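You operate a simulated robot arm through the tools that you are given. There is no shell and no other tool.

The job below is to be done with a simulated robot arm. You get a single attempt, and the scene is never put back.

Task
Press the bush flush in the 45 mm sleeve for the kit tray.
Fine: stop dial on that size before you press; then the sleeve into the pocket marked SLEEVE; nest slide out again; leave the other sleeves; the tray stays put.
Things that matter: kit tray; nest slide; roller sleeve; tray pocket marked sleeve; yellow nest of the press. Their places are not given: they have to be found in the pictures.

It is judged by the outcome, as a careful person would: the job done as asked, and still so three seconds after it is handed in. It fails if anything else is knocked over, pushed out of place, dropped, spilled or broken.

Robot
A 6-joint arm with a two-finger parallel gripper, fixed in place. Base frame: the origin is at the foot of the arm, x ahead of it, y to its left, z up; the work surface is at about z = 0.8. Units: m, rad, N and s.
With the tool pointing down near the work surface it reaches from about 0.3 to 0.66 m from the base axis. Its first joint turns from -2.007 to 2.007 rad. Payload 3.43 kg.
The TCP is the grasp point between the finger pads, 0.034 m short of the fingertips. In the tool frame z runs along the fingers and y along their closing line. The gripper opens to 0.128 m. The fingers are 0.024 m wide and 0.012 m thick; the gripper's body (0.048 by 0.13 m) begins 0.096 m behind the TCP.
Orientation is that of the tool frame in the base frame, as [roll, pitch, yaw] about the fixed x, y, z axes, in that order (R = Rz(yaw) Ry(pitch) Rx(roll)). With the fingers straight down and closing along the base's y, the tool's x points along the base's -x, its y along +y and its z along -z.

Tools
- The arm moves only by the tool step_arm. Its arguments are lists of equal length, an entry for each row: "slide": the shift along the tool's x, y, z in mm, a list of three; "turn": the turn, a rotation vector about the tool's x, y, z in degrees, a list of three. In form: {"slide": [[x, y, z], ...], "turn": [[rx, ry, rz], ...]}. A call has 1 to 20 rows; each row shifts and turns the commanded pose from where the row before left it, along the tool's axes as they then stand. "claw" is the finger opening in mm, from 0 to 128, set as the call begins (left out, the last holds). A row lasts 0.2 s, in which the tool goes at most 0.05 m and 0.15 rad; a call with a longer step from one row to the next is refused whole, and so is a gripper value outside its range. Where a pose cannot be reached the arm comes as near as it can. A force on the tool above 40 N (or 10 N above the force at the start of the call, whichever is more), or a blocked arm, ends the call early, and 0.2 s more pass. The fingers move at their own pace (about 0.153 m/s each) and stop on an object; they squeeze with about 35 N. The grip force told is the motor's: it shows also when the fingers shut on nothing. Time passes only in rows, and 0.2 s behind the last, so rows that do not move let the fingers close. The reply holds the time, the measured pose of the TCP, the force on the tool along the base axes, the opening and the grip force, in the units named above and with some noise, with the torque about the TCP (base axes, N m) and any sound that the robot's microphone picked up.
- Cameras (640 x 400 px; columns grow to the right, rows downward): "scene" is fixed at [0.05, 0.4991, 1.5425]; the picture's right is [-0.39, -0.92, 0.00], its down [-0.78, 0.33, -0.53] and it looks along [0.49, -0.20, -0.85] (base axes); focal length 361 px, centre (320, 200). "wrist" rides on the gripper at [0.076, -0.011, -0.16] in the tool frame; the picture's right is [0.15, 0.99, 0.00], its down [-0.88, 0.13, -0.46] and it looks along [-0.45, 0.07, 0.89] (tool axes); focal length 234 px, centre (320, 200).
- capture(camera): a new picture of that camera. The clock stands still meanwhile.
- lift_body(by): slides the trunk up (or, below 0, down) by that many m; the arm rides with it, the base frame stays. It gives what a move gives, with no picture.
- pixel_to_xyz(camera, pixels): there is no depth. For up to 12 entries [column, row, z] of the newest picture of that camera ("zoom" is the newest enlarged one), the place [x, y] in the base frame at which the ray of that pixel passes the height z, good to about 0.003 m. The clock stands still meanwhile.
- inspect(camera, box): a new picture of the part [left, top, right, bottom] of that camera's present view, enlarged. The clock stands still meanwhile.
- job_done(): hands the job in; it is judged then, once.

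Leave the gripper open and the arm clear of the work at the hand-in unless told otherwise.

The tools are called after "Request:" by a JSON object that holds its "name" and its "arguments". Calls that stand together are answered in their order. step_arm: Moves the arm, as the interface text tells. Its arguments: {"type":"object","properties":{"slide":{"type":"array","items":{"type":"array","items":{"type":"number"}}},"turn":{"type":"array","items":{"type":"array","items":{"type":"number"}}},"claw":{"type":"number"}},"required":["slide","turn"]} The other tools are called the same way: lift_body (by) slides the trunk up or down; capture (camera) takes a picture; pixel_to_xyz (camera, pixels) gives the place at which the rays of pixels pass given heights; inspect (camera, box) takes an enlarged picture of a part of a camera's view; job_done () hands the job in.

At the start:

```text
time: 0.0
tcp_pos: [0.2367, 0.3205, 1.2485]
ee_rot: [3.142, 0.001, -3.141]
contact_force: [0.9, 0.7, -0.7]
wrist_torque: [-0.01, 0.0, -0.01]
grip_width: 0.1279
finger_force: 0.0
trunk travel left (down, up): [-0.875, 0.115]
```

scene: 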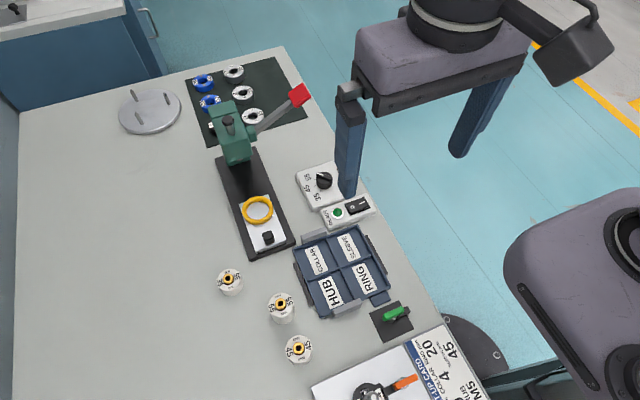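
wrist: 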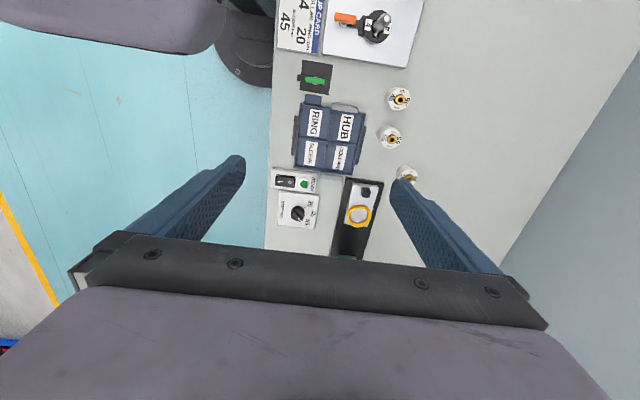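

I see a press with a yellow nest, a dial box, a switch box, a tray, three sleeves and a setup card. I'll enlarge these parts before moving anything.

Request:
{"name": "inspect", "arguments": {"camera": "scene", "box": [200, 240, 340, 370]}}

Request:
{"name": "inspect", "arguments": {"camera": "scene", "box": [280, 150, 400, 240]}}

Request:
{"name": "inspect", "arguments": {"camera": "scene", "box": [180, 60, 330, 270]}}

Request:
{"name": "inspect", "arguments": {"camera": "scene", "box": [280, 210, 420, 340]}}

Request:
{"name": "inspect", "arguments": {"camera": "scene", "box": [300, 300, 500, 400]}}

```text
3.08 times, centred on (270, 305) of scene
```

zoom: 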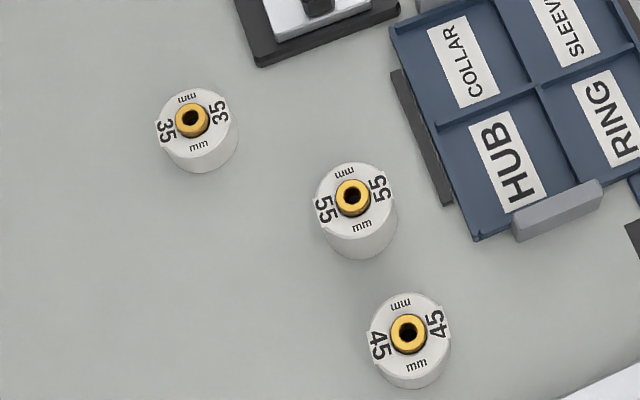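

```text
4.44 times, centred on (340, 195) of scene
```

zoom: 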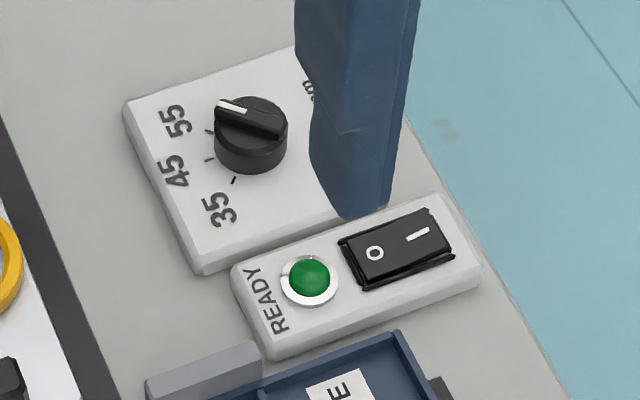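

```text
1.90 times, centred on (255, 165) of scene
```

zoom: 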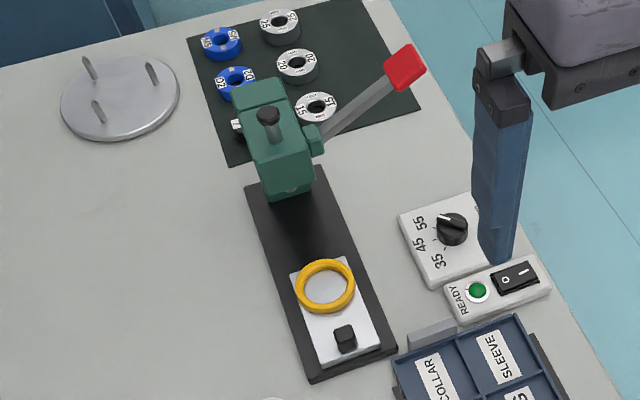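

```text
3.08 times, centred on (350, 275) of scene
```

zoom: 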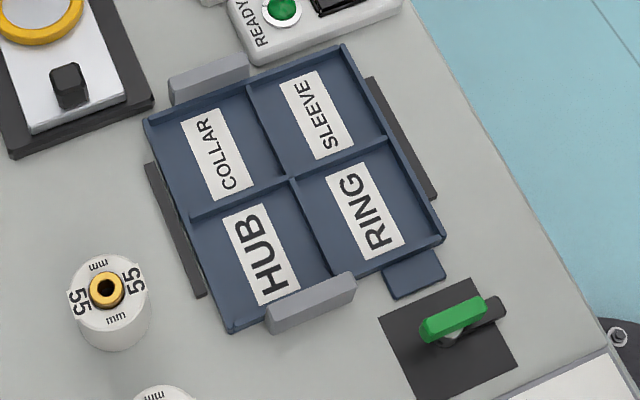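

```text
3.20 times, centred on (400, 350) of scene
```

zoom: 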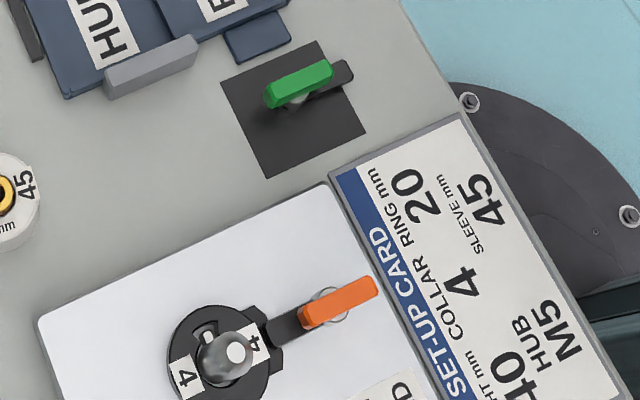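

Now I'll get coordinates of the key items from the scene picture.

Request:
{"name": "pixel_to_xyz", "arguments": {"camera": "scene", "pixels": [[229, 276, 0.85], [281, 302, 0.85], [298, 344, 0.85], [257, 210, 0.84], [268, 237, 0.84], [323, 180, 0.84], [357, 206, 0.83], [348, 244, 0.81], [300, 95, 0.95], [235, 130, 0.95], [395, 314, 0.84], [338, 213, 0.83]]}}

Request:
{"name": "capture", "arguments": {"camera": "wrist"}}

Request:
{"name": "inspect", "arguments": {"camera": "wrist", "box": [260, 60, 430, 260]}}

```text
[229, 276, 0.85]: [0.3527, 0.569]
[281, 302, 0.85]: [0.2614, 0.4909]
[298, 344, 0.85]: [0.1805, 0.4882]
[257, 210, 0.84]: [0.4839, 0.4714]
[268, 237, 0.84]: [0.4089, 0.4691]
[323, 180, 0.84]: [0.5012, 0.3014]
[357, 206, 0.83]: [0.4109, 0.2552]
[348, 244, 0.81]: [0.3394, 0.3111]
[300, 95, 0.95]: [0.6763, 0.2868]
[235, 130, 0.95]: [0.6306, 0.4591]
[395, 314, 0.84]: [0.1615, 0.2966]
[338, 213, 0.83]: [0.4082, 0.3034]
```

```text
taken
```

wrist: 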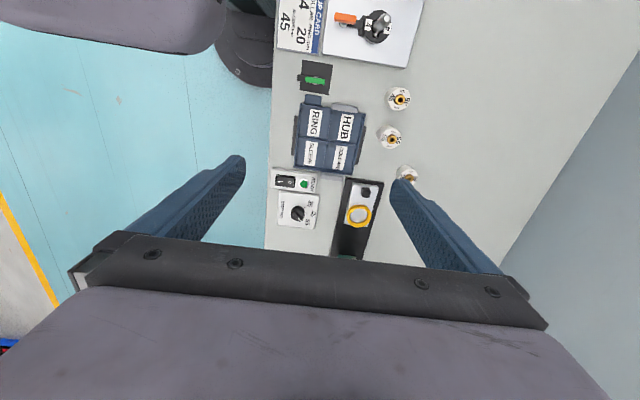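

```text
2.00 times, centred on (345, 160) of wrist
```

zoom: 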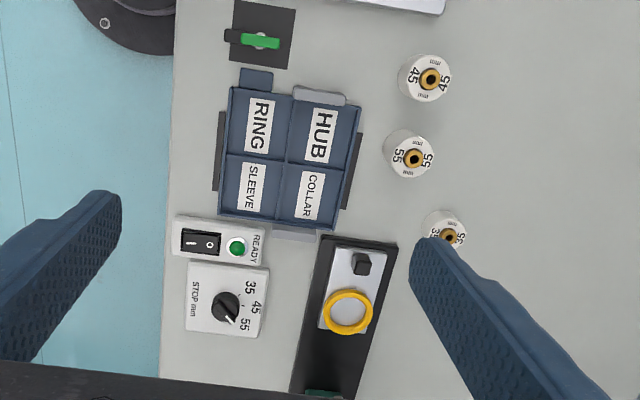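

The dial (marked STOP mm) points at or past 55. I'll cross-check positions with the wrist camera to find heights.

Request:
{"name": "pixel_to_xyz", "arguments": {"camera": "wrist", "pixels": [[298, 213, 0.8], [298, 213, 0.84], [298, 213, 0.88], [366, 192, 0.84], [359, 215, 0.84], [400, 98, 0.85], [392, 138, 0.85], [311, 155, 0.81], [400, 98, 0.82]]}}

Request:
{"name": "pixel_to_xyz", "arguments": {"camera": "scene", "pixels": [[326, 178, 0.8], [326, 178, 0.84], [326, 178, 0.88], [300, 95, 0.9], [300, 95, 1.0], [300, 95, 1.05], [298, 348, 0.82], [298, 348, 0.86]]}}

```text
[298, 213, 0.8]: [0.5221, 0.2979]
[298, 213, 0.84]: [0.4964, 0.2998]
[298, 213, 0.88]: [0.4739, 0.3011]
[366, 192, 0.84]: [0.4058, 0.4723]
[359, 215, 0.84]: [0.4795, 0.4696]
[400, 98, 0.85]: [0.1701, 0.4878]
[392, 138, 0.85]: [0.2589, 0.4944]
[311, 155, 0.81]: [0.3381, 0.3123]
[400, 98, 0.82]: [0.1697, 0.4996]
```

```text
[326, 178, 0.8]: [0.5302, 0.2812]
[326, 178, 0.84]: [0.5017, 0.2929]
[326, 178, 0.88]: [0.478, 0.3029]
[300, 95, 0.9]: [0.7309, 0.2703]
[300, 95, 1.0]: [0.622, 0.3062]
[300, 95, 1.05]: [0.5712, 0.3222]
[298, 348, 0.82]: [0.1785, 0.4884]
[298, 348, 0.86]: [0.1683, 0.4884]
```

The 45 mm sleeve is near (0.175, 0.488), dial near (0.50, 0.295), nest near (0.48, 0.47). I'll move to a spot above and short of the dial for a close look.

Request:
{"name": "step_arm", "arguments": {"slide": [[-30, -3.5, 30], [-30, -3.5, 30], [-30, -3.5, 30], [-30, -3.5, 30], [-30, -3.5, 30], [-20, -3.5, 30], [0, 0, 0]], "turn": [[0, 0, 0], [0, 0, 0], [0, 0, 0], [0, 0, 0], [0, 0, 0], [0, 0, 0], [0, 0, 0]]}}

Request:
{"name": "capture", "arguments": {"camera": "wrist"}}

Request:
{"name": "capture", "arguments": {"camera": "scene"}}

```text
time: 1.6
tcp_pos: [0.4064, 0.3022, 1.068]
ee_rot: [3.14, 0.002, 3.141]
contact_force: [-0.1, 0.8, -0.3]
wrist_torque: [-0.02, -0.01, 0.01]
grip_width: 0.1285
finger_force: 0.1
trunk travel left (down, up): [-0.875, 0.115]
```

```text
taken
```

wrist: 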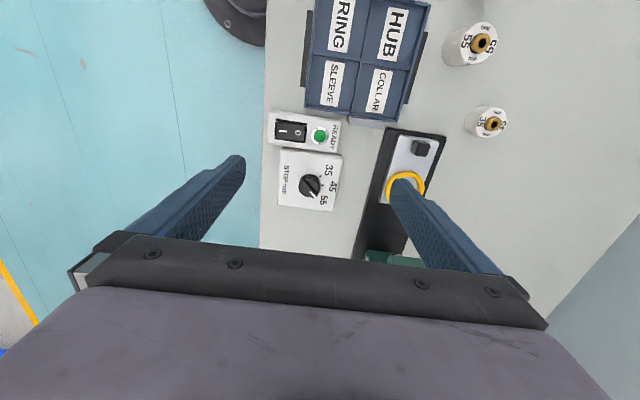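

```text
taken
```

scene: 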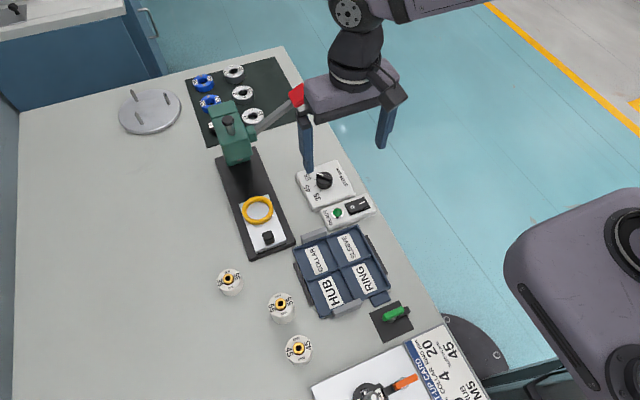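

The arm is clear. I'll enlarge the dial, around wrist (310,185).

Request:
{"name": "inspect", "arguments": {"camera": "wrist", "box": [262, 140, 358, 220]}}

Request:
{"name": "pixel_to_xyz", "arguments": {"camera": "wrist", "pixels": [[310, 185, 0.8], [310, 185, 0.83], [310, 185, 0.84], [310, 185, 0.86]]}}

Request:
{"name": "inspect", "arguments": {"camera": "scene", "box": [290, 150, 370, 215]}}

```text
5.00 times, centred on (310, 180) of wrist
```

zoom: 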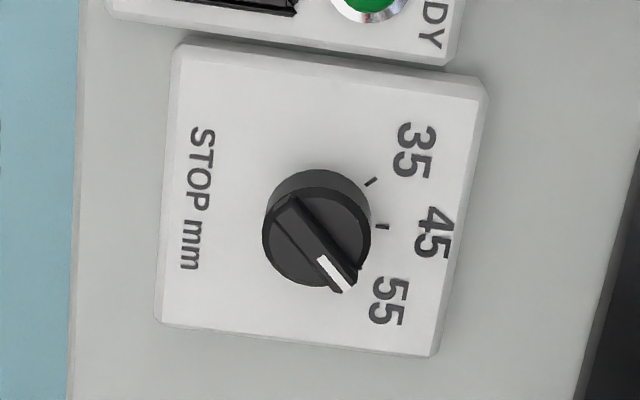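

```text
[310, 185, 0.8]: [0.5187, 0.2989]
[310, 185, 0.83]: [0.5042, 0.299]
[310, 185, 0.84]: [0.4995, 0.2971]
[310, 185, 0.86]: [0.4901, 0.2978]
```

```text
6.15 times, centred on (330, 182) of scene
```

zoom: 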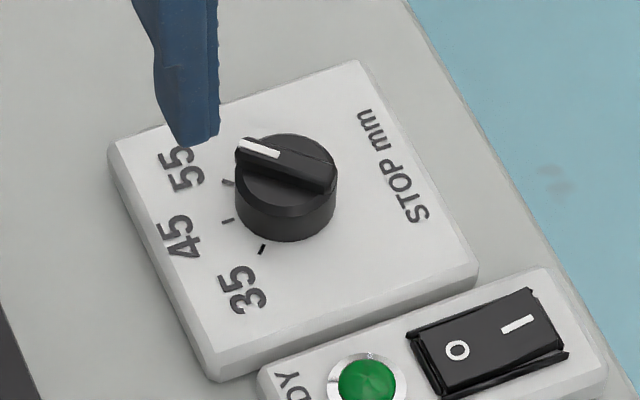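

The rib points at 55. Turning it to 45 means 45° counterclockwise seen from above. I'll triangulate the knob top and box top heights.

Request:
{"name": "pixel_to_xyz", "arguments": {"camera": "wrist", "pixels": [[309.2, 187, 0.82], [309.2, 187, 0.84], [309.2, 187, 0.86], [343.4, 158, 0.8], [343.4, 158, 0.82], [332.4, 211, 0.8], [332.4, 211, 0.82], [322.4, 185.2, 0.82], [320, 176.2, 0.82]]}}

Request:
{"name": "pixel_to_xyz", "arguments": {"camera": "scene", "pixels": [[324.6, 177.1, 0.82], [324.6, 177.1, 0.84], [324.6, 177.1, 0.86], [315, 185.5, 0.82], [315, 185.5, 0.83], [315, 185.5, 0.81], [320.6, 190, 0.82]]}}

```text
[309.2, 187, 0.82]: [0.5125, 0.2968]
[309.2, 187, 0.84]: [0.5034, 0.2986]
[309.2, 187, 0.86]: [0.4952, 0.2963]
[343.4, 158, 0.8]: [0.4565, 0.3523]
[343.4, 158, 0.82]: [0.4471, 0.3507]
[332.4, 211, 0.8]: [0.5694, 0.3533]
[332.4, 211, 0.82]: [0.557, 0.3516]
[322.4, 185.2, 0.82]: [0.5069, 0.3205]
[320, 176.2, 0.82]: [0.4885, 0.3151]
```

```text
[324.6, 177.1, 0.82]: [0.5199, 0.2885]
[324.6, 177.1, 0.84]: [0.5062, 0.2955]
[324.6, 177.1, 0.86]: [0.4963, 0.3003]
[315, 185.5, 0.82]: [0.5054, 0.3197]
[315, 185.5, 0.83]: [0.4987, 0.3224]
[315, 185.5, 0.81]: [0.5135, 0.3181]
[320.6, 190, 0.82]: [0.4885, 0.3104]
```

Knob centre is about (0.505, 0.2975), top near z 0.838, box top near 0.82. Before descending I need the lever handle's true place, so I'll tilt the camera forward to see the press head and lever.

Request:
{"name": "step_arm", "arguments": {"slide": [[20, 0, -10], [20, 0, -10], [20, 0, -10], [20, 0, -10], [20, 0, -10], [0, 0, 0]], "turn": [[0, -8, 0], [0, -8, 0], [0, -8, 0], [0, -8, 0], [0, -8, 0], [0, 0, 0]]}}

Request:
{"name": "capture", "arguments": {"camera": "wrist"}}

```text
time: 3.0
tcp_pos: [0.2976, 0.2994, 1.0879]
ee_rot: [3.141, 0.699, -3.141]
contact_force: [-0.5, -0.1, 0.0]
wrist_torque: [0.01, 0.04, 0.01]
grip_width: 0.128
finger_force: 0.0
trunk travel left (down, up): [-0.875, 0.115]
```

```text
taken
```

wrist: 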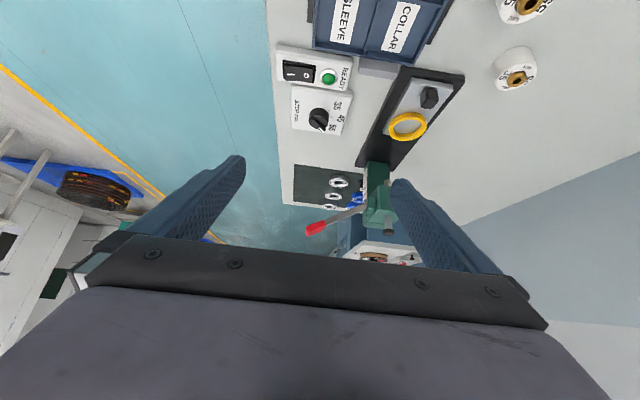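

Now the red handle (wrist about (318,227)) and press head are visible. I'll enlarge and triangulate against the scene view.

Request:
{"name": "inspect", "arguments": {"camera": "wrist", "box": [280, 120, 440, 245]}}

Request:
{"name": "inspect", "arguments": {"camera": "scene", "box": [190, 70, 330, 180]}}

Request:
{"name": "pixel_to_xyz", "arguments": {"camera": "wrist", "pixels": [[315, 228, 0.9], [315, 228, 0.95], [315, 228, 1.0], [315, 228, 1.05], [378, 210, 0.9], [378, 210, 0.95], [378, 210, 1.0]]}}

Request:
{"name": "pixel_to_xyz", "arguments": {"camera": "scene", "pixels": [[300, 95, 0.9], [300, 95, 0.95], [300, 95, 1.0], [300, 95, 1.05]]}}

```text
3.20 times, centred on (360, 182) of wrist
```

zoom: 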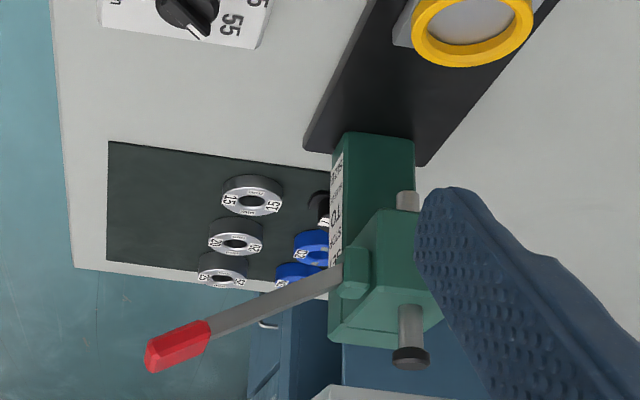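

```text
3.64 times, centred on (260, 125) of scene
```

zoom: 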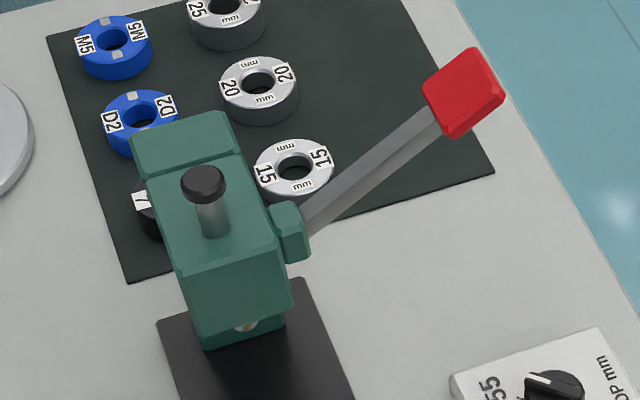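

```text
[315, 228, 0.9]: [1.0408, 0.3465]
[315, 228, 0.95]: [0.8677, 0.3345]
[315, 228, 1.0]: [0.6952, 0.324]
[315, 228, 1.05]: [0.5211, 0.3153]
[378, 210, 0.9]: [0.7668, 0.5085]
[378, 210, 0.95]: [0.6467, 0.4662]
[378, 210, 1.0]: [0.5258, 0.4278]
```

```text
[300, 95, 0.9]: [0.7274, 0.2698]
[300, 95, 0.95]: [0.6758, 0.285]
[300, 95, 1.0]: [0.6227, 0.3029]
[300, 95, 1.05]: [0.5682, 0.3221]
```

The handle is at about (0.59, 0.315, 1.03), clear of a dial approach if I keep the gripper body mostly across y. I'll stand the tool upright, turn it 20° and go above the knob with the claw at 72 mm.

Request:
{"name": "step_arm", "arguments": {"slide": [[0, 0, 0], [0, 0, 0], [0, 0, 0], [0, 0, 0], [0, 0, 0], [0, 0, 0], [0, 0, 0], [0, 0, 0], [-39.1, 13.8, 0], [-39.1, 13.8, 0], [-39.1, 13.8, 0], [-39.1, 13.8, 0], [-39.1, 13.8, 0], [0, 0, 45], [0, 0, 45], [0, 0, 43], [0, 0, 0]], "turn": [[0, 8, 0], [0, 8, 0], [0, 8, 0], [0, 8, 0], [0, 8, 0], [0, 0, 6.67], [0, 0, 6.67], [0, 0, 6.67], [0, 0, 0], [0, 0, 0], [0, 0, 0], [0, 0, 0], [0, 0, 0], [0, 0, 0], [0, 0, 0], [0, 0, 0], [0, 0, 0]], "claw": 72}}

Request:
{"name": "capture", "arguments": {"camera": "wrist"}}

Request:
{"name": "capture", "arguments": {"camera": "scene"}}

```text
time: 6.6
tcp_pos: [0.5055, 0.2967, 0.9552]
ee_rot: [3.14, 0.0, 2.791]
contact_force: [-0.5, -0.3, 0.3]
wrist_torque: [-0.02, -0.03, -0.04]
grip_width: 0.0719
finger_force: 0.1
trunk travel left (down, up): [-0.875, 0.115]
```

```text
taken
```

wrist: 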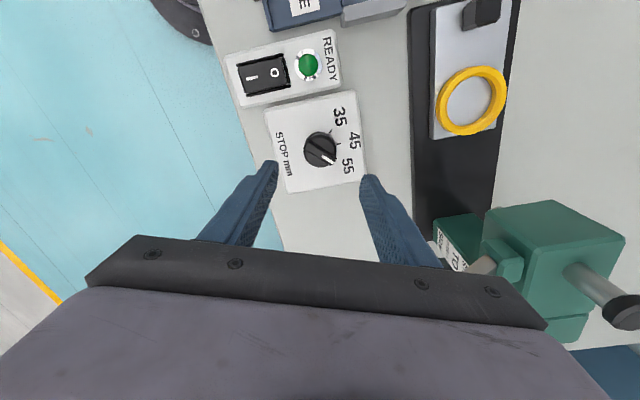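

```text
taken
```

scene: 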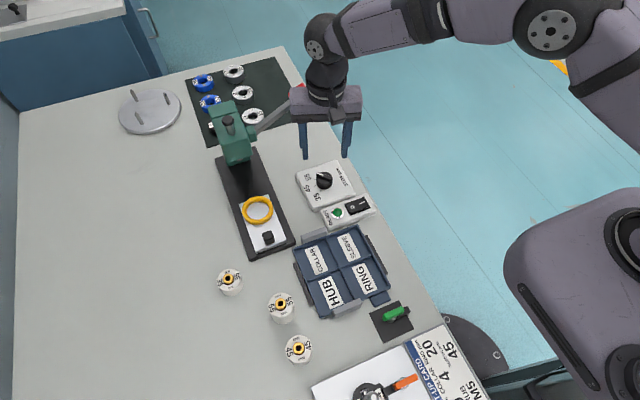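

I'll check the knob's position from this closer view.

Request:
{"name": "inspect", "arguments": {"camera": "wrist", "box": [260, 90, 380, 200]}}

Request:
{"name": "pixel_to_xyz", "arguments": {"camera": "wrist", "pixels": [[319, 152, 0.82], [319, 152, 0.84], [319, 152, 0.85], [336, 136, 0.82], [470, 100, 0.84], [482, 10, 0.84]]}}

```text
3.64 times, centred on (320, 145) of wrist
```

zoom: 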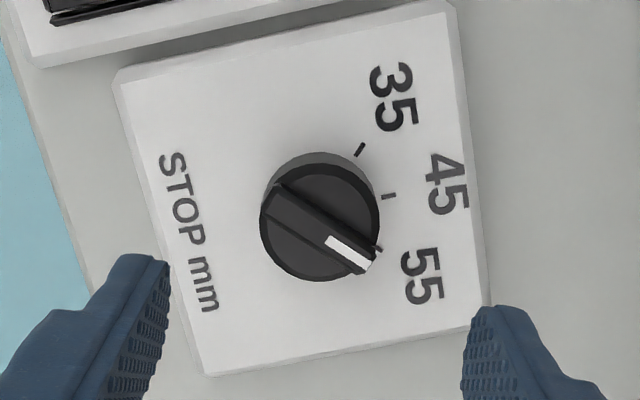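

```text
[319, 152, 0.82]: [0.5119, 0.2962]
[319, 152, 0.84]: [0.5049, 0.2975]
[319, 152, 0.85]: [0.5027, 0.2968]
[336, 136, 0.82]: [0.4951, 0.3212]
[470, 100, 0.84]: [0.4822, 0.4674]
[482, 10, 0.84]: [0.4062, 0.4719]
```

Knob confirmed at (0.505, 0.2975). Straight down 94 mm, tips just above the box top.

Request:
{"name": "step_arm", "arguments": {"slide": [[0, 0, 32], [0, 0, 32], [0, 0, 20], [0, 0, 10], [0, 0, 0]], "turn": [[0, 0, 0], [0, 0, 0], [0, 0, 0], [0, 0, 0], [0, 0, 0]]}}

Request:
{"name": "capture", "arguments": {"camera": "wrist"}}

Request:
{"name": "inspect", "arguments": {"camera": "scene", "box": [260, 70, 400, 210]}}

```text
time: 7.8
tcp_pos: [0.5057, 0.2989, 0.8635]
ee_rot: [-3.141, 0.0, 2.791]
contact_force: [-0.2, -0.3, 0.7]
wrist_torque: [-0.04, 0.04, 0.01]
grip_width: 0.0721
finger_force: 0.2
trunk travel left (down, up): [-0.875, 0.115]
```

```text
taken
```

wrist: 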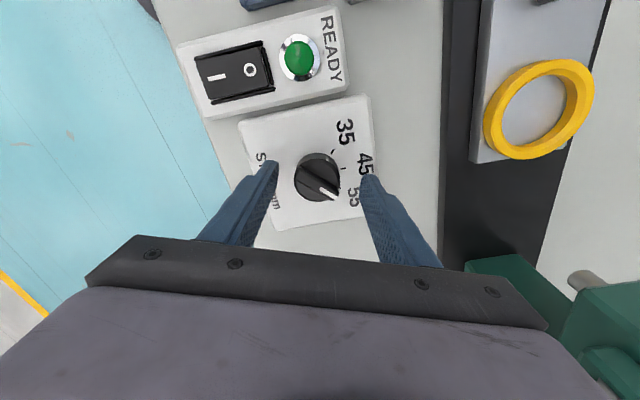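

```text
2.86 times, centred on (330, 140) of scene
```

zoom: 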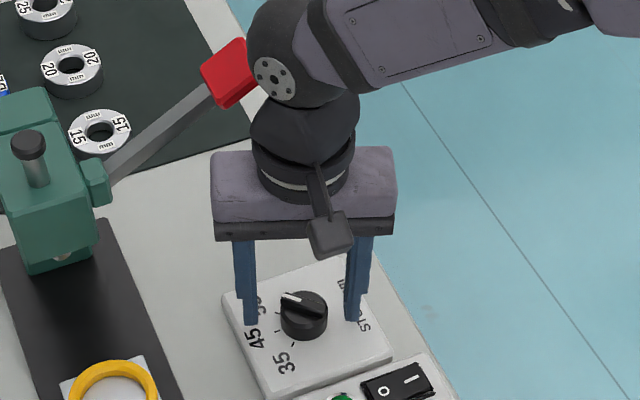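

The fingers straddle the knob. Closing now, gently stationary.

Request:
{"name": "step_arm", "arguments": {"slide": [[0, 0, 0], [0, 0, 0], [0, 0, 0]], "turn": [[0, 0, 0], [0, 0, 0], [0, 0, 0]], "claw": 20}}

Request:
{"name": "capture", "arguments": {"camera": "wrist"}}

```text
time: 8.6
tcp_pos: [0.5048, 0.2967, 0.864]
ee_rot: [-3.138, -0.002, 2.792]
contact_force: [-1.0, -10.9, -0.5]
wrist_torque: [-0.58, 0.08, 0.15]
grip_width: 0.0405
finger_force: 45.6
trunk travel left (down, up): [-0.875, 0.115]
```

```text
taken
```

wrist: 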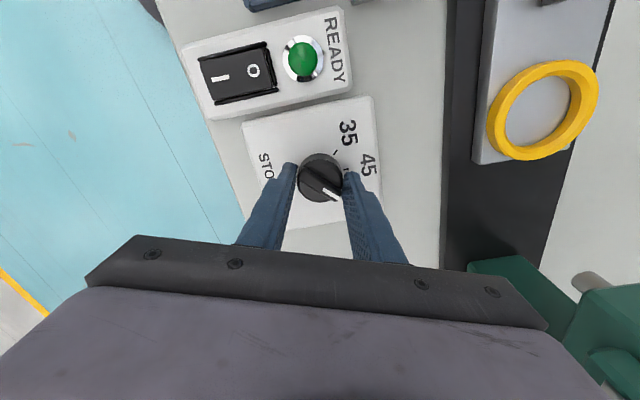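

Gripped at 40.5 mm. Turning 45° counterclockwise seen from above (tool z negative).

Request:
{"name": "step_arm", "arguments": {"slide": [[0, -1.0, 0], [0, 0, 0], [0, 0, 0], [0, 0, 0], [0, 0, 0], [0, 0, 0], [0, 0, 0], [0, 0, 0]], "turn": [[0, 0, 0], [0, 0, -7.5], [0, 0, -7.5], [0, 0, -7.5], [0, 0, -7.5], [0, 0, -7.5], [0, 0, -7.5], [0, 0, 0]]}}

Request:
{"name": "capture", "arguments": {"camera": "wrist"}}

Request:
{"name": "inspect", "arguments": {"camera": "wrist", "box": [250, 80, 390, 220]}}

```text
time: 10.4
tcp_pos: [0.5039, 0.2966, 0.8628]
ee_rot: [3.139, 0.004, -2.704]
contact_force: [-3.1, -3.9, 14.3]
wrist_torque: [-0.47, 0.97, -0.01]
grip_width: 0.0406
finger_force: 44.8
trunk travel left (down, up): [-0.875, 0.115]
```

```text
taken
```

wrist: 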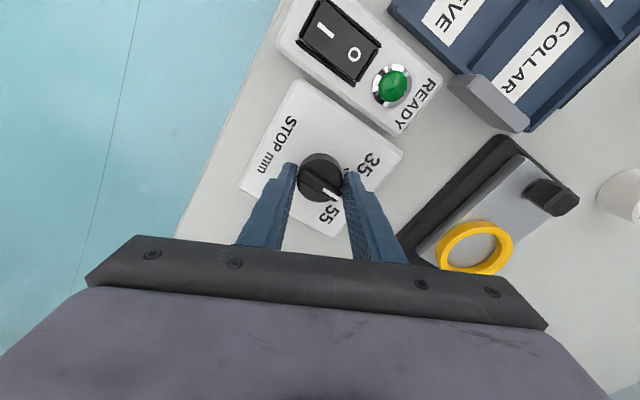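

```text
2.86 times, centred on (320, 150) of wrist
```

zoom: 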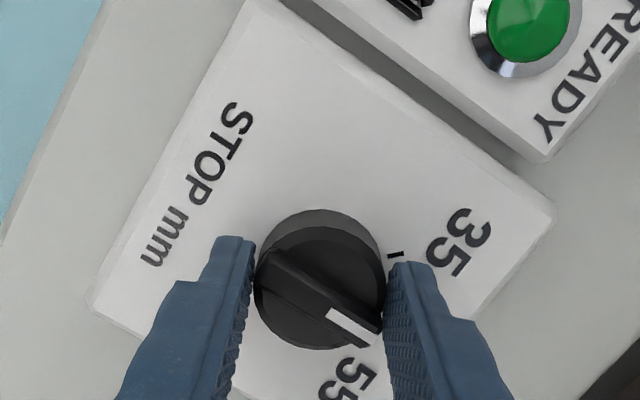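

The knob turned with the gripper. I'll release and rise to check the pointer.

Request:
{"name": "step_arm", "arguments": {"slide": [[0, 0, 0], [0, 0, 0], [0, 0, -20], [0, 0, -40], [0, 0, -40], [0, 0, 0]], "turn": [[0, 0, 0], [0, 0, 0], [0, 0, 0], [0, 0, 0], [0, 0, 0], [0, 0, 0]], "claw": 76}}

Request:
{"name": "inspect", "arguments": {"camera": "wrist", "box": [250, 80, 390, 220]}}

Request:
{"name": "inspect", "arguments": {"camera": "scene", "box": [290, 150, 370, 215]}}

```text
time: 11.8
tcp_pos: [0.5055, 0.2993, 0.9608]
ee_rot: [-3.141, -0.002, -2.708]
contact_force: [-0.5, -0.5, -0.9]
wrist_torque: [0.0, 0.02, -0.02]
grip_width: 0.0758
finger_force: 0.0
trunk travel left (down, up): [-0.875, 0.115]
```

```text
2.86 times, centred on (320, 150) of wrist
```

zoom: 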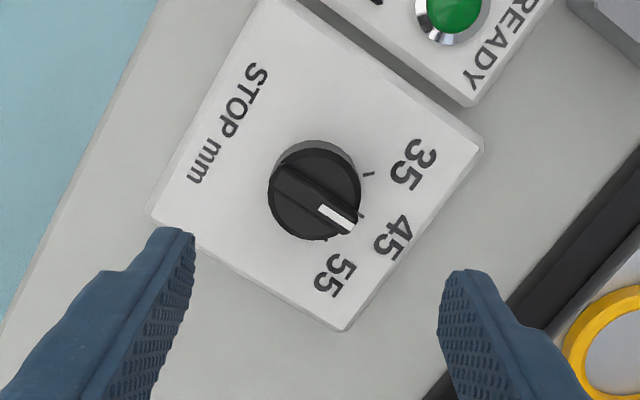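

```text
6.15 times, centred on (330, 182) of scene
```

zoom: 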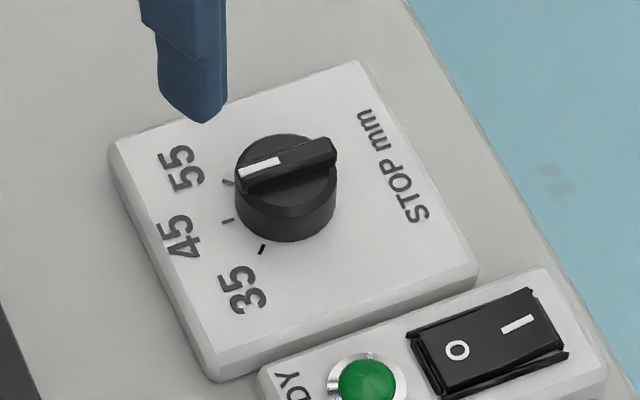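

The pointer is beside the 45 tick. I'll measure its direction against the ticks.

Request:
{"name": "pixel_to_xyz", "arguments": {"camera": "zoom", "pixels": [[240, 175, 0.84], [281, 160, 0.84], [228, 221, 0.82], [262, 248, 0.82], [228, 183, 0.82], [236, 185, 0.836], [334, 155, 0.836], [320, 138, 0.84]]}}

Request:
{"name": "inspect", "arguments": {"camera": "wrist", "box": [290, 110, 350, 170]}}

```text
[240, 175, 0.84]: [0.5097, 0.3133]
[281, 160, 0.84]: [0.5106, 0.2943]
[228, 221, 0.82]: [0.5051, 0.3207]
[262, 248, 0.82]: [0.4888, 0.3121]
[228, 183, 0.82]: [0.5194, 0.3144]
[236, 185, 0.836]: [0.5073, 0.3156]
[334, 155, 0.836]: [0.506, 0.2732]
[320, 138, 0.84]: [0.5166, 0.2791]
```

```text
6.67 times, centred on (320, 140) of wrist
```

zoom: 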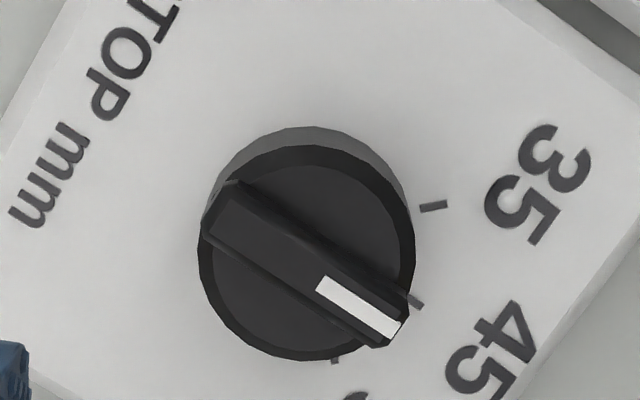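

The dial is on 45: the rib direction matches the 45 tick within about 2°. Next I'll rise, square the tool and go to view the 45 mm sleeve near (0.175, 0.488).

Request:
{"name": "step_arm", "arguments": {"slide": [[0, 0, -40], [0, 0, -40], [0, 0, -40], [0, 0, 0], [0, 0, 0], [0, 0, 0], [40, 21, 0], [40, 21, 0], [40, 21, 0], [40, 21, 0], [40, 21, 0], [40, 21, 0], [40, 21, 0], [40, 21, 0], [40, 21, 0], [0, 0, 0]], "turn": [[0, 0, 0], [0, 0, 0], [0, 0, 0], [0, 0, 8.3], [0, 0, 8.3], [0, 0, 8.3], [0, 0, 0], [0, 0, 0], [0, 0, 0], [0, 0, 0], [0, 0, 0], [0, 0, 0], [0, 0, 0], [0, 0, 0], [0, 0, 0], [0, 0, 0]], "claw": 90}}

Request:
{"name": "capture", "arguments": {"camera": "wrist"}}

Request:
{"name": "capture", "arguments": {"camera": "scene"}}

```text
time: 15.2
tcp_pos: [0.1448, 0.4836, 1.0824]
ee_rot: [-3.141, -0.001, 3.141]
contact_force: [0.7, 1.3, -0.3]
wrist_torque: [0.03, 0.01, -0.04]
grip_width: 0.0898
finger_force: 0.0
trunk travel left (down, up): [-0.875, 0.115]
```

```text
taken
```

wrist: 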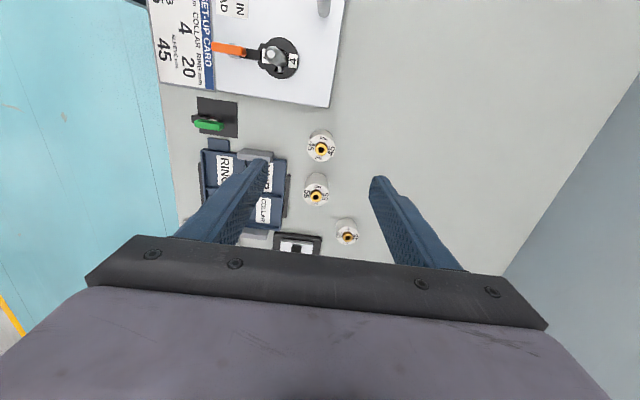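

```text
taken
```

scene: 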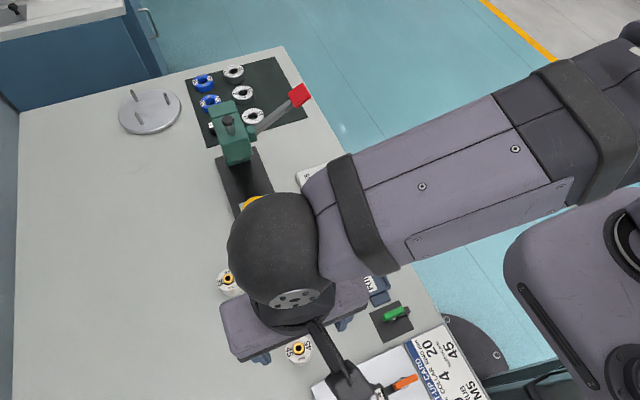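

The 45 mm sleeve is at wrist (321,147). I'll enlarge it.

Request:
{"name": "inspect", "arguments": {"camera": "wrist", "box": [290, 115, 370, 260]}}

Request:
{"name": "inspect", "arguments": {"camera": "wrist", "box": [296, 125, 346, 170]}}

Request:
{"name": "pixel_to_xyz", "arguments": {"camera": "wrist", "pixels": [[321, 148, 0.82], [321, 148, 0.84], [321, 148, 0.85], [321, 148, 0.86]]}}

Request:
{"name": "pixel_to_xyz", "arguments": {"camera": "scene", "pixels": [[299, 348, 0.82], [299, 348, 0.84], [299, 348, 0.85], [299, 348, 0.86]]}}

```text
2.76 times, centred on (330, 188) of wrist
```

zoom: 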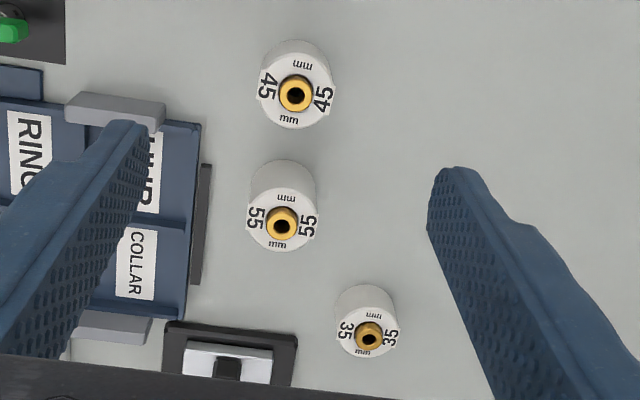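

```text
8.89 times, centred on (321, 148) of wrist
```

zoom: 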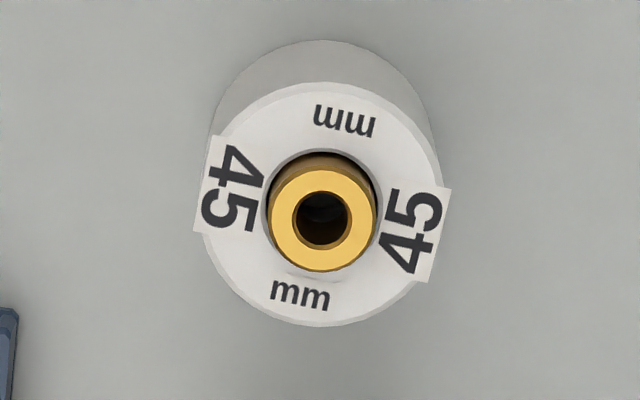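

```text
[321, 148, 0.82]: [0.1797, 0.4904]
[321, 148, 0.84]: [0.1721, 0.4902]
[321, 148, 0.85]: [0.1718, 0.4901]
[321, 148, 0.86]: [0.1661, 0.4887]
```

```text
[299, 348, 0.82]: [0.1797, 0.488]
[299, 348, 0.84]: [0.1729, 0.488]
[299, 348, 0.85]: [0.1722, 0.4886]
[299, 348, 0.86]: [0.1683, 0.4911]
```

Sleeve centre about (0.1725, 0.489), top z about 0.845. Descending above it to check alignment.

Request:
{"name": "step_arm", "arguments": {"slide": [[-27.7, 5.4, 20], [0, 0, 45], [0, 0, 45], [0, 0, 40], [0, 0, 0]], "turn": [[0, 0, 0], [0, 0, 0], [0, 0, 0], [0, 0, 0], [0, 0, 0]], "claw": 90}}

Request:
{"name": "capture", "arguments": {"camera": "wrist"}}

Request:
{"name": "capture", "arguments": {"camera": "scene"}}

Request:
{"name": "pixel_to_xyz", "arguments": {"camera": "wrist", "pixels": [[320, 150, 0.845]]}}

```text
time: 16.4
tcp_pos: [0.173, 0.4917, 0.929]
ee_rot: [3.14, -0.001, 3.141]
contact_force: [0.0, -0.2, -0.4]
wrist_torque: [0.01, 0.04, 0.01]
grip_width: 0.0903
finger_force: 0.1
trunk travel left (down, up): [-0.875, 0.115]
```

```text
taken
```

wrist: 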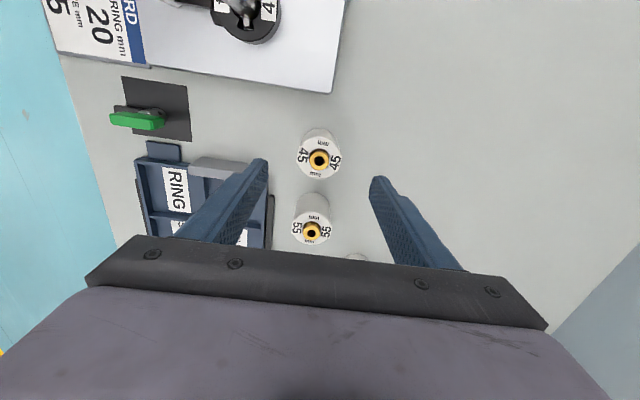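

```text
taken
```

scene: 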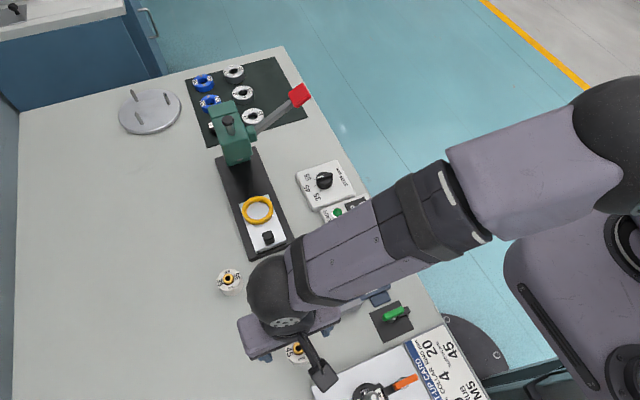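

```text
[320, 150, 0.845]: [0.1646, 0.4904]
```

The sleeve sits at wrist (319,158), matching TCP x ≈ 0.174. Descending 73 mm, then closing.

Request:
{"name": "step_arm", "arguments": {"slide": [[-1, -1, 35], [0, 0, 28], [0, 0, 10], [0, 0, 0]], "turn": [[0, 0, 0], [0, 0, 0], [0, 0, 0], [0, 0, 0]]}}

Request:
{"name": "inspect", "arguments": {"camera": "wrist", "box": [240, 100, 400, 250]}}

```text
time: 17.4
tcp_pos: [0.1746, 0.4901, 0.8594]
ee_rot: [3.142, -0.001, -3.141]
contact_force: [-0.3, -0.9, 0.1]
wrist_torque: [0.0, 0.05, -0.01]
grip_width: 0.09
finger_force: 0.2
trunk travel left (down, up): [-0.875, 0.115]
```

```text
2.67 times, centred on (320, 175) of wrist
```

zoom: 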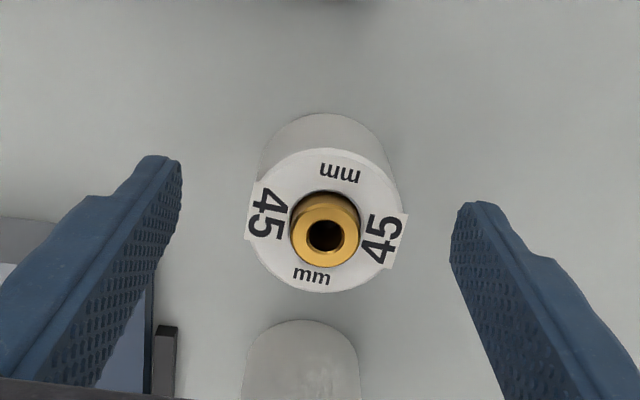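

The sleeve is centred between the fingers. Closing on it.

Request:
{"name": "step_arm", "arguments": {"slide": [[0, 0, 0], [0, 0, 0], [0, 0, 0]], "turn": [[0, 0, 0], [0, 0, 0], [0, 0, 0]], "claw": 30}}

Request:
{"name": "inspect", "arguments": {"camera": "wrist", "box": [240, 100, 400, 250]}}

```text
time: 18.2
tcp_pos: [0.1742, 0.4893, 0.8599]
ee_rot: [-3.141, 0.002, 3.141]
contact_force: [0.4, 0.0, 0.5]
wrist_torque: [0.01, -0.02, 0.02]
grip_width: 0.0464
finger_force: 34.7
trunk travel left (down, up): [-0.875, 0.115]
```

```text
2.67 times, centred on (320, 175) of wrist
```

zoom: 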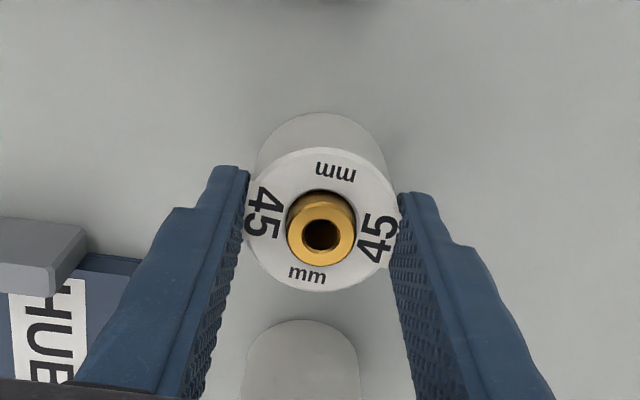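

Held at 46.4 mm. Lifting 130 mm, then I'll measure the nest carefully in the scene view.

Request:
{"name": "step_arm", "arguments": {"slide": [[0, 0, -20], [0, 0, -40], [0, 0, -40], [0, 0, -40], [0, 0, 0]], "turn": [[0, 0, 0], [0, 0, 0], [0, 0, 0], [0, 0, 0], [0, 0, 0]]}}

Request:
{"name": "inspect", "arguments": {"camera": "scene", "box": [215, 170, 305, 265]}}

Request:
{"name": "capture", "arguments": {"camera": "wrist"}}

```text
time: 19.4
tcp_pos: [0.1724, 0.4925, 1.0001]
ee_rot: [-3.139, 0.0, 3.141]
contact_force: [0.1, 0.0, -1.4]
wrist_torque: [0.01, 0.03, -0.02]
grip_width: 0.0468
finger_force: 34.9
trunk travel left (down, up): [-0.875, 0.115]
```

```text
4.21 times, centred on (260, 218) of scene
```

zoom: 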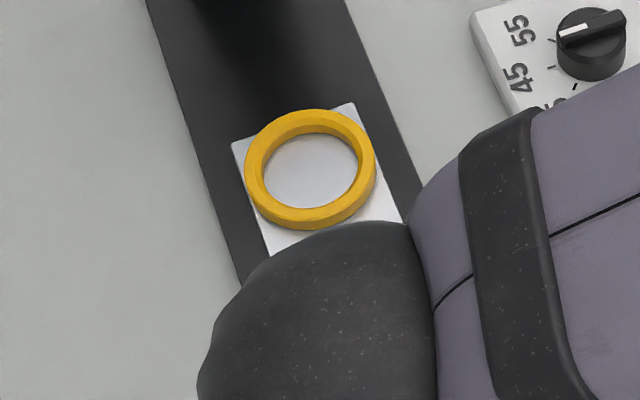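

```text
taken
```

wrist: 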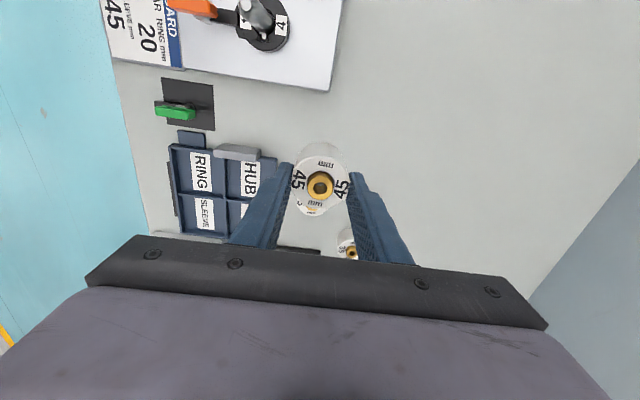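

Nest is visible at scene (257,207). I'll carry the sleeve to (0.40, 0.28), a side spot that gives a clear wrist view of the nest and lets the scene camera see it too.

Request:
{"name": "step_arm", "arguments": {"slide": [[-28.5, -26.5, 0], [-28.5, -26.5, 0], [-28.5, -26.5, 0], [-28.5, -26.5, 0], [-28.5, -26.5, 0], [-28.5, -26.5, 0], [-28.5, -26.5, 0], [-28.5, -26.5, 0], [0, 0, 0]], "turn": [[0, 0, 0], [0, 0, 0], [0, 0, 0], [0, 0, 0], [0, 0, 0], [0, 0, 0], [0, 0, 0], [0, 0, 0], [0, 0, 0]]}}

Request:
{"name": "capture", "arguments": {"camera": "wrist"}}

Request:
{"name": "capture", "arguments": {"camera": "scene"}}

Request:
{"name": "inspect", "arguments": {"camera": "scene", "box": [215, 170, 305, 265]}}

Request:
{"name": "inspect", "arguments": {"camera": "wrist", "box": [390, 80, 550, 240]}}

```text
time: 21.4
tcp_pos: [0.4024, 0.2771, 0.9969]
ee_rot: [3.141, 0.001, -3.14]
contact_force: [-1.2, 0.0, -0.6]
wrist_torque: [0.02, 0.01, -0.01]
grip_width: 0.0464
finger_force: 34.8
trunk travel left (down, up): [-0.875, 0.115]
```

```text
taken
```

wrist: 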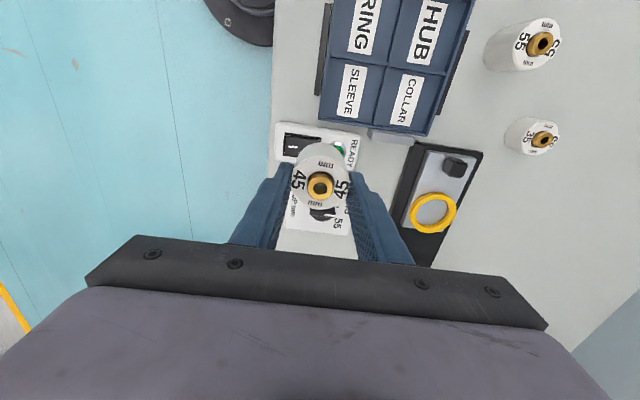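

```text
taken
```

scene: 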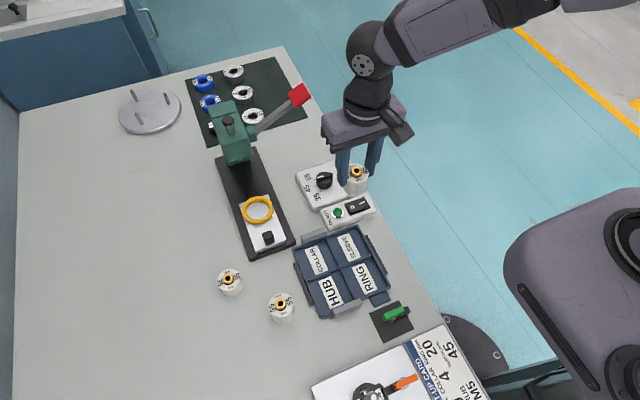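

```text
4.21 times, centred on (260, 218) of scene
```

zoom: 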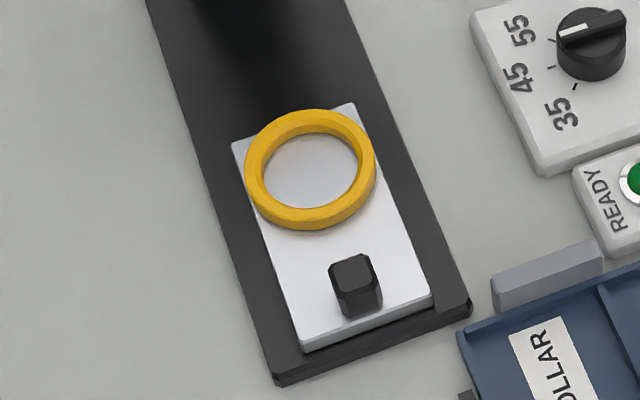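

```text
2.50 times, centred on (470, 160) of wrist
```

zoom: 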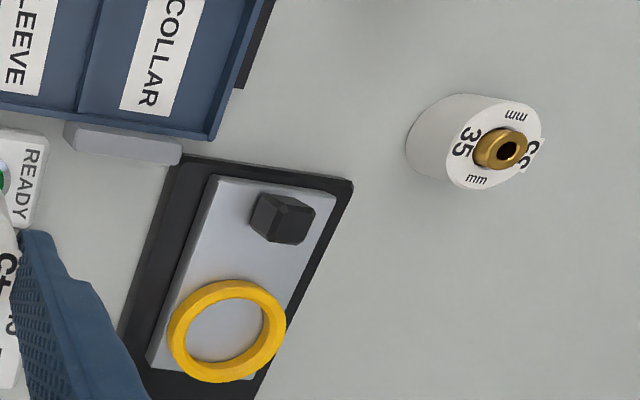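

I'll triangulate the nest ring, slide corners and slide knob from both views.

Request:
{"name": "pixel_to_xyz", "arguments": {"camera": "scene", "pixels": [[257.7, 209.7, 0.82], [257.7, 209.7, 0.83], [257.7, 209.7, 0.84], [257.7, 209.7, 0.85], [286.6, 239.9, 0.81], [286.6, 239.9, 0.83], [256, 252.4, 0.81], [256, 252.4, 0.83], [239.1, 204.9, 0.82], [267.6, 195, 0.82], [267.6, 234.2, 0.84], [267.6, 234.2, 0.85]]}}

Request:
{"name": "pixel_to_xyz", "arguments": {"camera": "wrist", "pixels": [[432.8, 212.4, 0.82], [432.8, 212.4, 0.83], [432.8, 212.4, 0.84], [432.8, 212.4, 0.85], [427.6, 151.2, 0.81], [427.6, 151.2, 0.83], [476, 157.6, 0.81], [476, 157.6, 0.83], [401.2, 224.8, 0.82], [456.8, 168, 0.84], [456.8, 168, 0.85]]}}

```text
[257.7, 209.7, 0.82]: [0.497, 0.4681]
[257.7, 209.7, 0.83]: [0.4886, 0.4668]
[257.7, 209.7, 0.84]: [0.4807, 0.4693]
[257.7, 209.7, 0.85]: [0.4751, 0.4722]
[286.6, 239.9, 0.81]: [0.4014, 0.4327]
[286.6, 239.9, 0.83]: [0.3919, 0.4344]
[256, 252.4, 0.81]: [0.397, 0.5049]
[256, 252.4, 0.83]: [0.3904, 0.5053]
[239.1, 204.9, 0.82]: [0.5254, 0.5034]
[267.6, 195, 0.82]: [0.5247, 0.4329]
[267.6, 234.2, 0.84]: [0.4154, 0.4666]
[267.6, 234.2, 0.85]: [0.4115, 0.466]
```

```text
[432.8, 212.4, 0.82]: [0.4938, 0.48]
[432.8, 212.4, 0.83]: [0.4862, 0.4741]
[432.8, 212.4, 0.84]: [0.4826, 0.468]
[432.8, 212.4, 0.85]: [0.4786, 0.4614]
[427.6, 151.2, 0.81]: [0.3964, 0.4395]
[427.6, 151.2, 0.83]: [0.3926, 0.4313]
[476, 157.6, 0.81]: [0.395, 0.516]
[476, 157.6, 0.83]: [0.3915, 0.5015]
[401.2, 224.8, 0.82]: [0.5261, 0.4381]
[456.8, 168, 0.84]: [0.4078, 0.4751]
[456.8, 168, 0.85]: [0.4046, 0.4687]
```

Nest ring centre ≈ (0.4815, 0.469), ring top ≈ 0.839, slide top ≈ 0.825. Now I'll check where the sleeve sits relative to the TCP in the grip.

Request:
{"name": "inspect", "arguments": {"camera": "wrist", "box": [280, 135, 360, 225]}}

```text
4.44 times, centred on (320, 180) of wrist
```

zoom: 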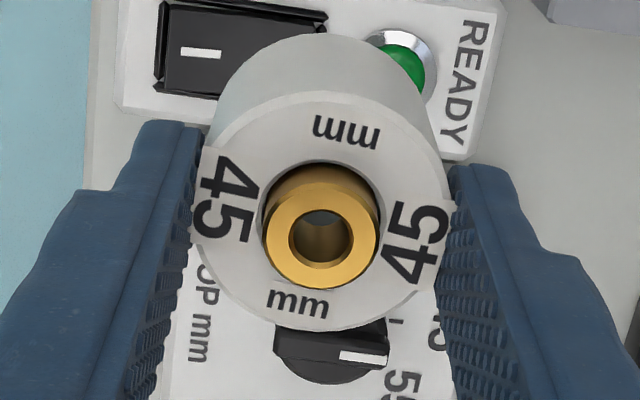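

Request:
{"name": "pixel_to_xyz", "arguments": {"camera": "zoom", "pixels": [[321, 212, 0.9825], [321, 92, 0.9825], [321, 331, 0.9825], [321, 227, 0.9925], [321, 241, 0.9925]]}}

```text
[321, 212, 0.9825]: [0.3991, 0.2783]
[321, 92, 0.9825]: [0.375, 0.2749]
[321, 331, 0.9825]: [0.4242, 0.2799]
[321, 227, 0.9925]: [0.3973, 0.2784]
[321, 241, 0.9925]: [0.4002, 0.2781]
```

The sleeve sits about 2 mm toward −x of the TCP. So TCP target over the nest is (0.4835, 0.469). Moving there at carry height.

Request:
{"name": "step_arm", "arguments": {"slide": [[-5, 38, 0], [-10, 38, 0], [-20, 38, 0], [-20, 38, 0], [-26, 39, 0], [0, 0, 0]], "turn": [[0, 0, 0], [0, 0, 0], [0, 0, 0], [0, 0, 0], [0, 0, 0], [0, 0, 0]]}}

Request:
{"name": "capture", "arguments": {"camera": "wrist"}}

Request:
{"name": "capture", "arguments": {"camera": "scene"}}

Request:
{"name": "inspect", "arguments": {"camera": "scene", "box": [180, 60, 340, 260]}}

```text
time: 22.8
tcp_pos: [0.4642, 0.4461, 0.9943]
ee_rot: [-3.141, -0.003, 3.141]
contact_force: [0.6, -0.1, -0.9]
wrist_torque: [-0.01, -0.02, -0.01]
grip_width: 0.0465
finger_force: 35.0
out of reach, approached as far as the arm can: row 5
trunk travel left (down, up): [-0.875, 0.115]
```

```text
taken
```

wrist: 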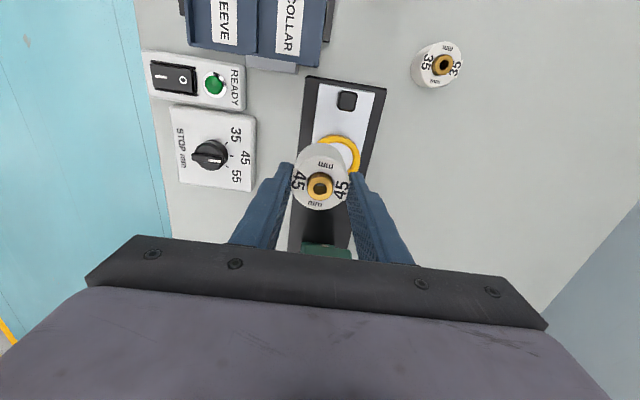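

```text
taken
```

scene: 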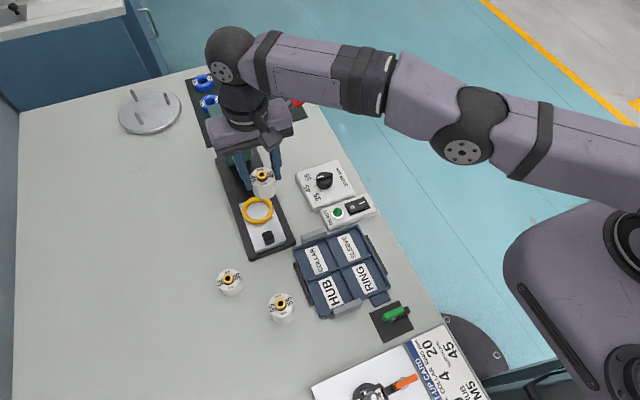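

```text
2.00 times, centred on (260, 160) of scene
```

zoom: 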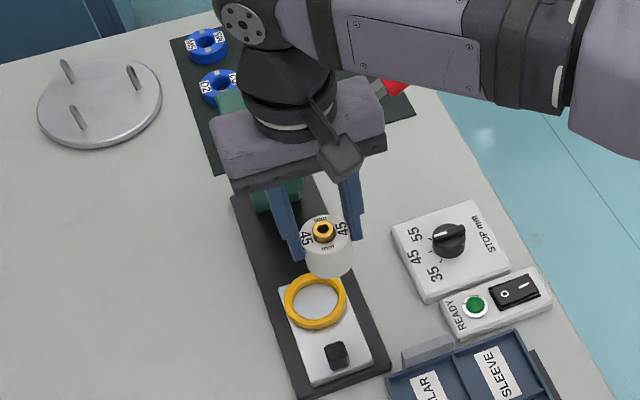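

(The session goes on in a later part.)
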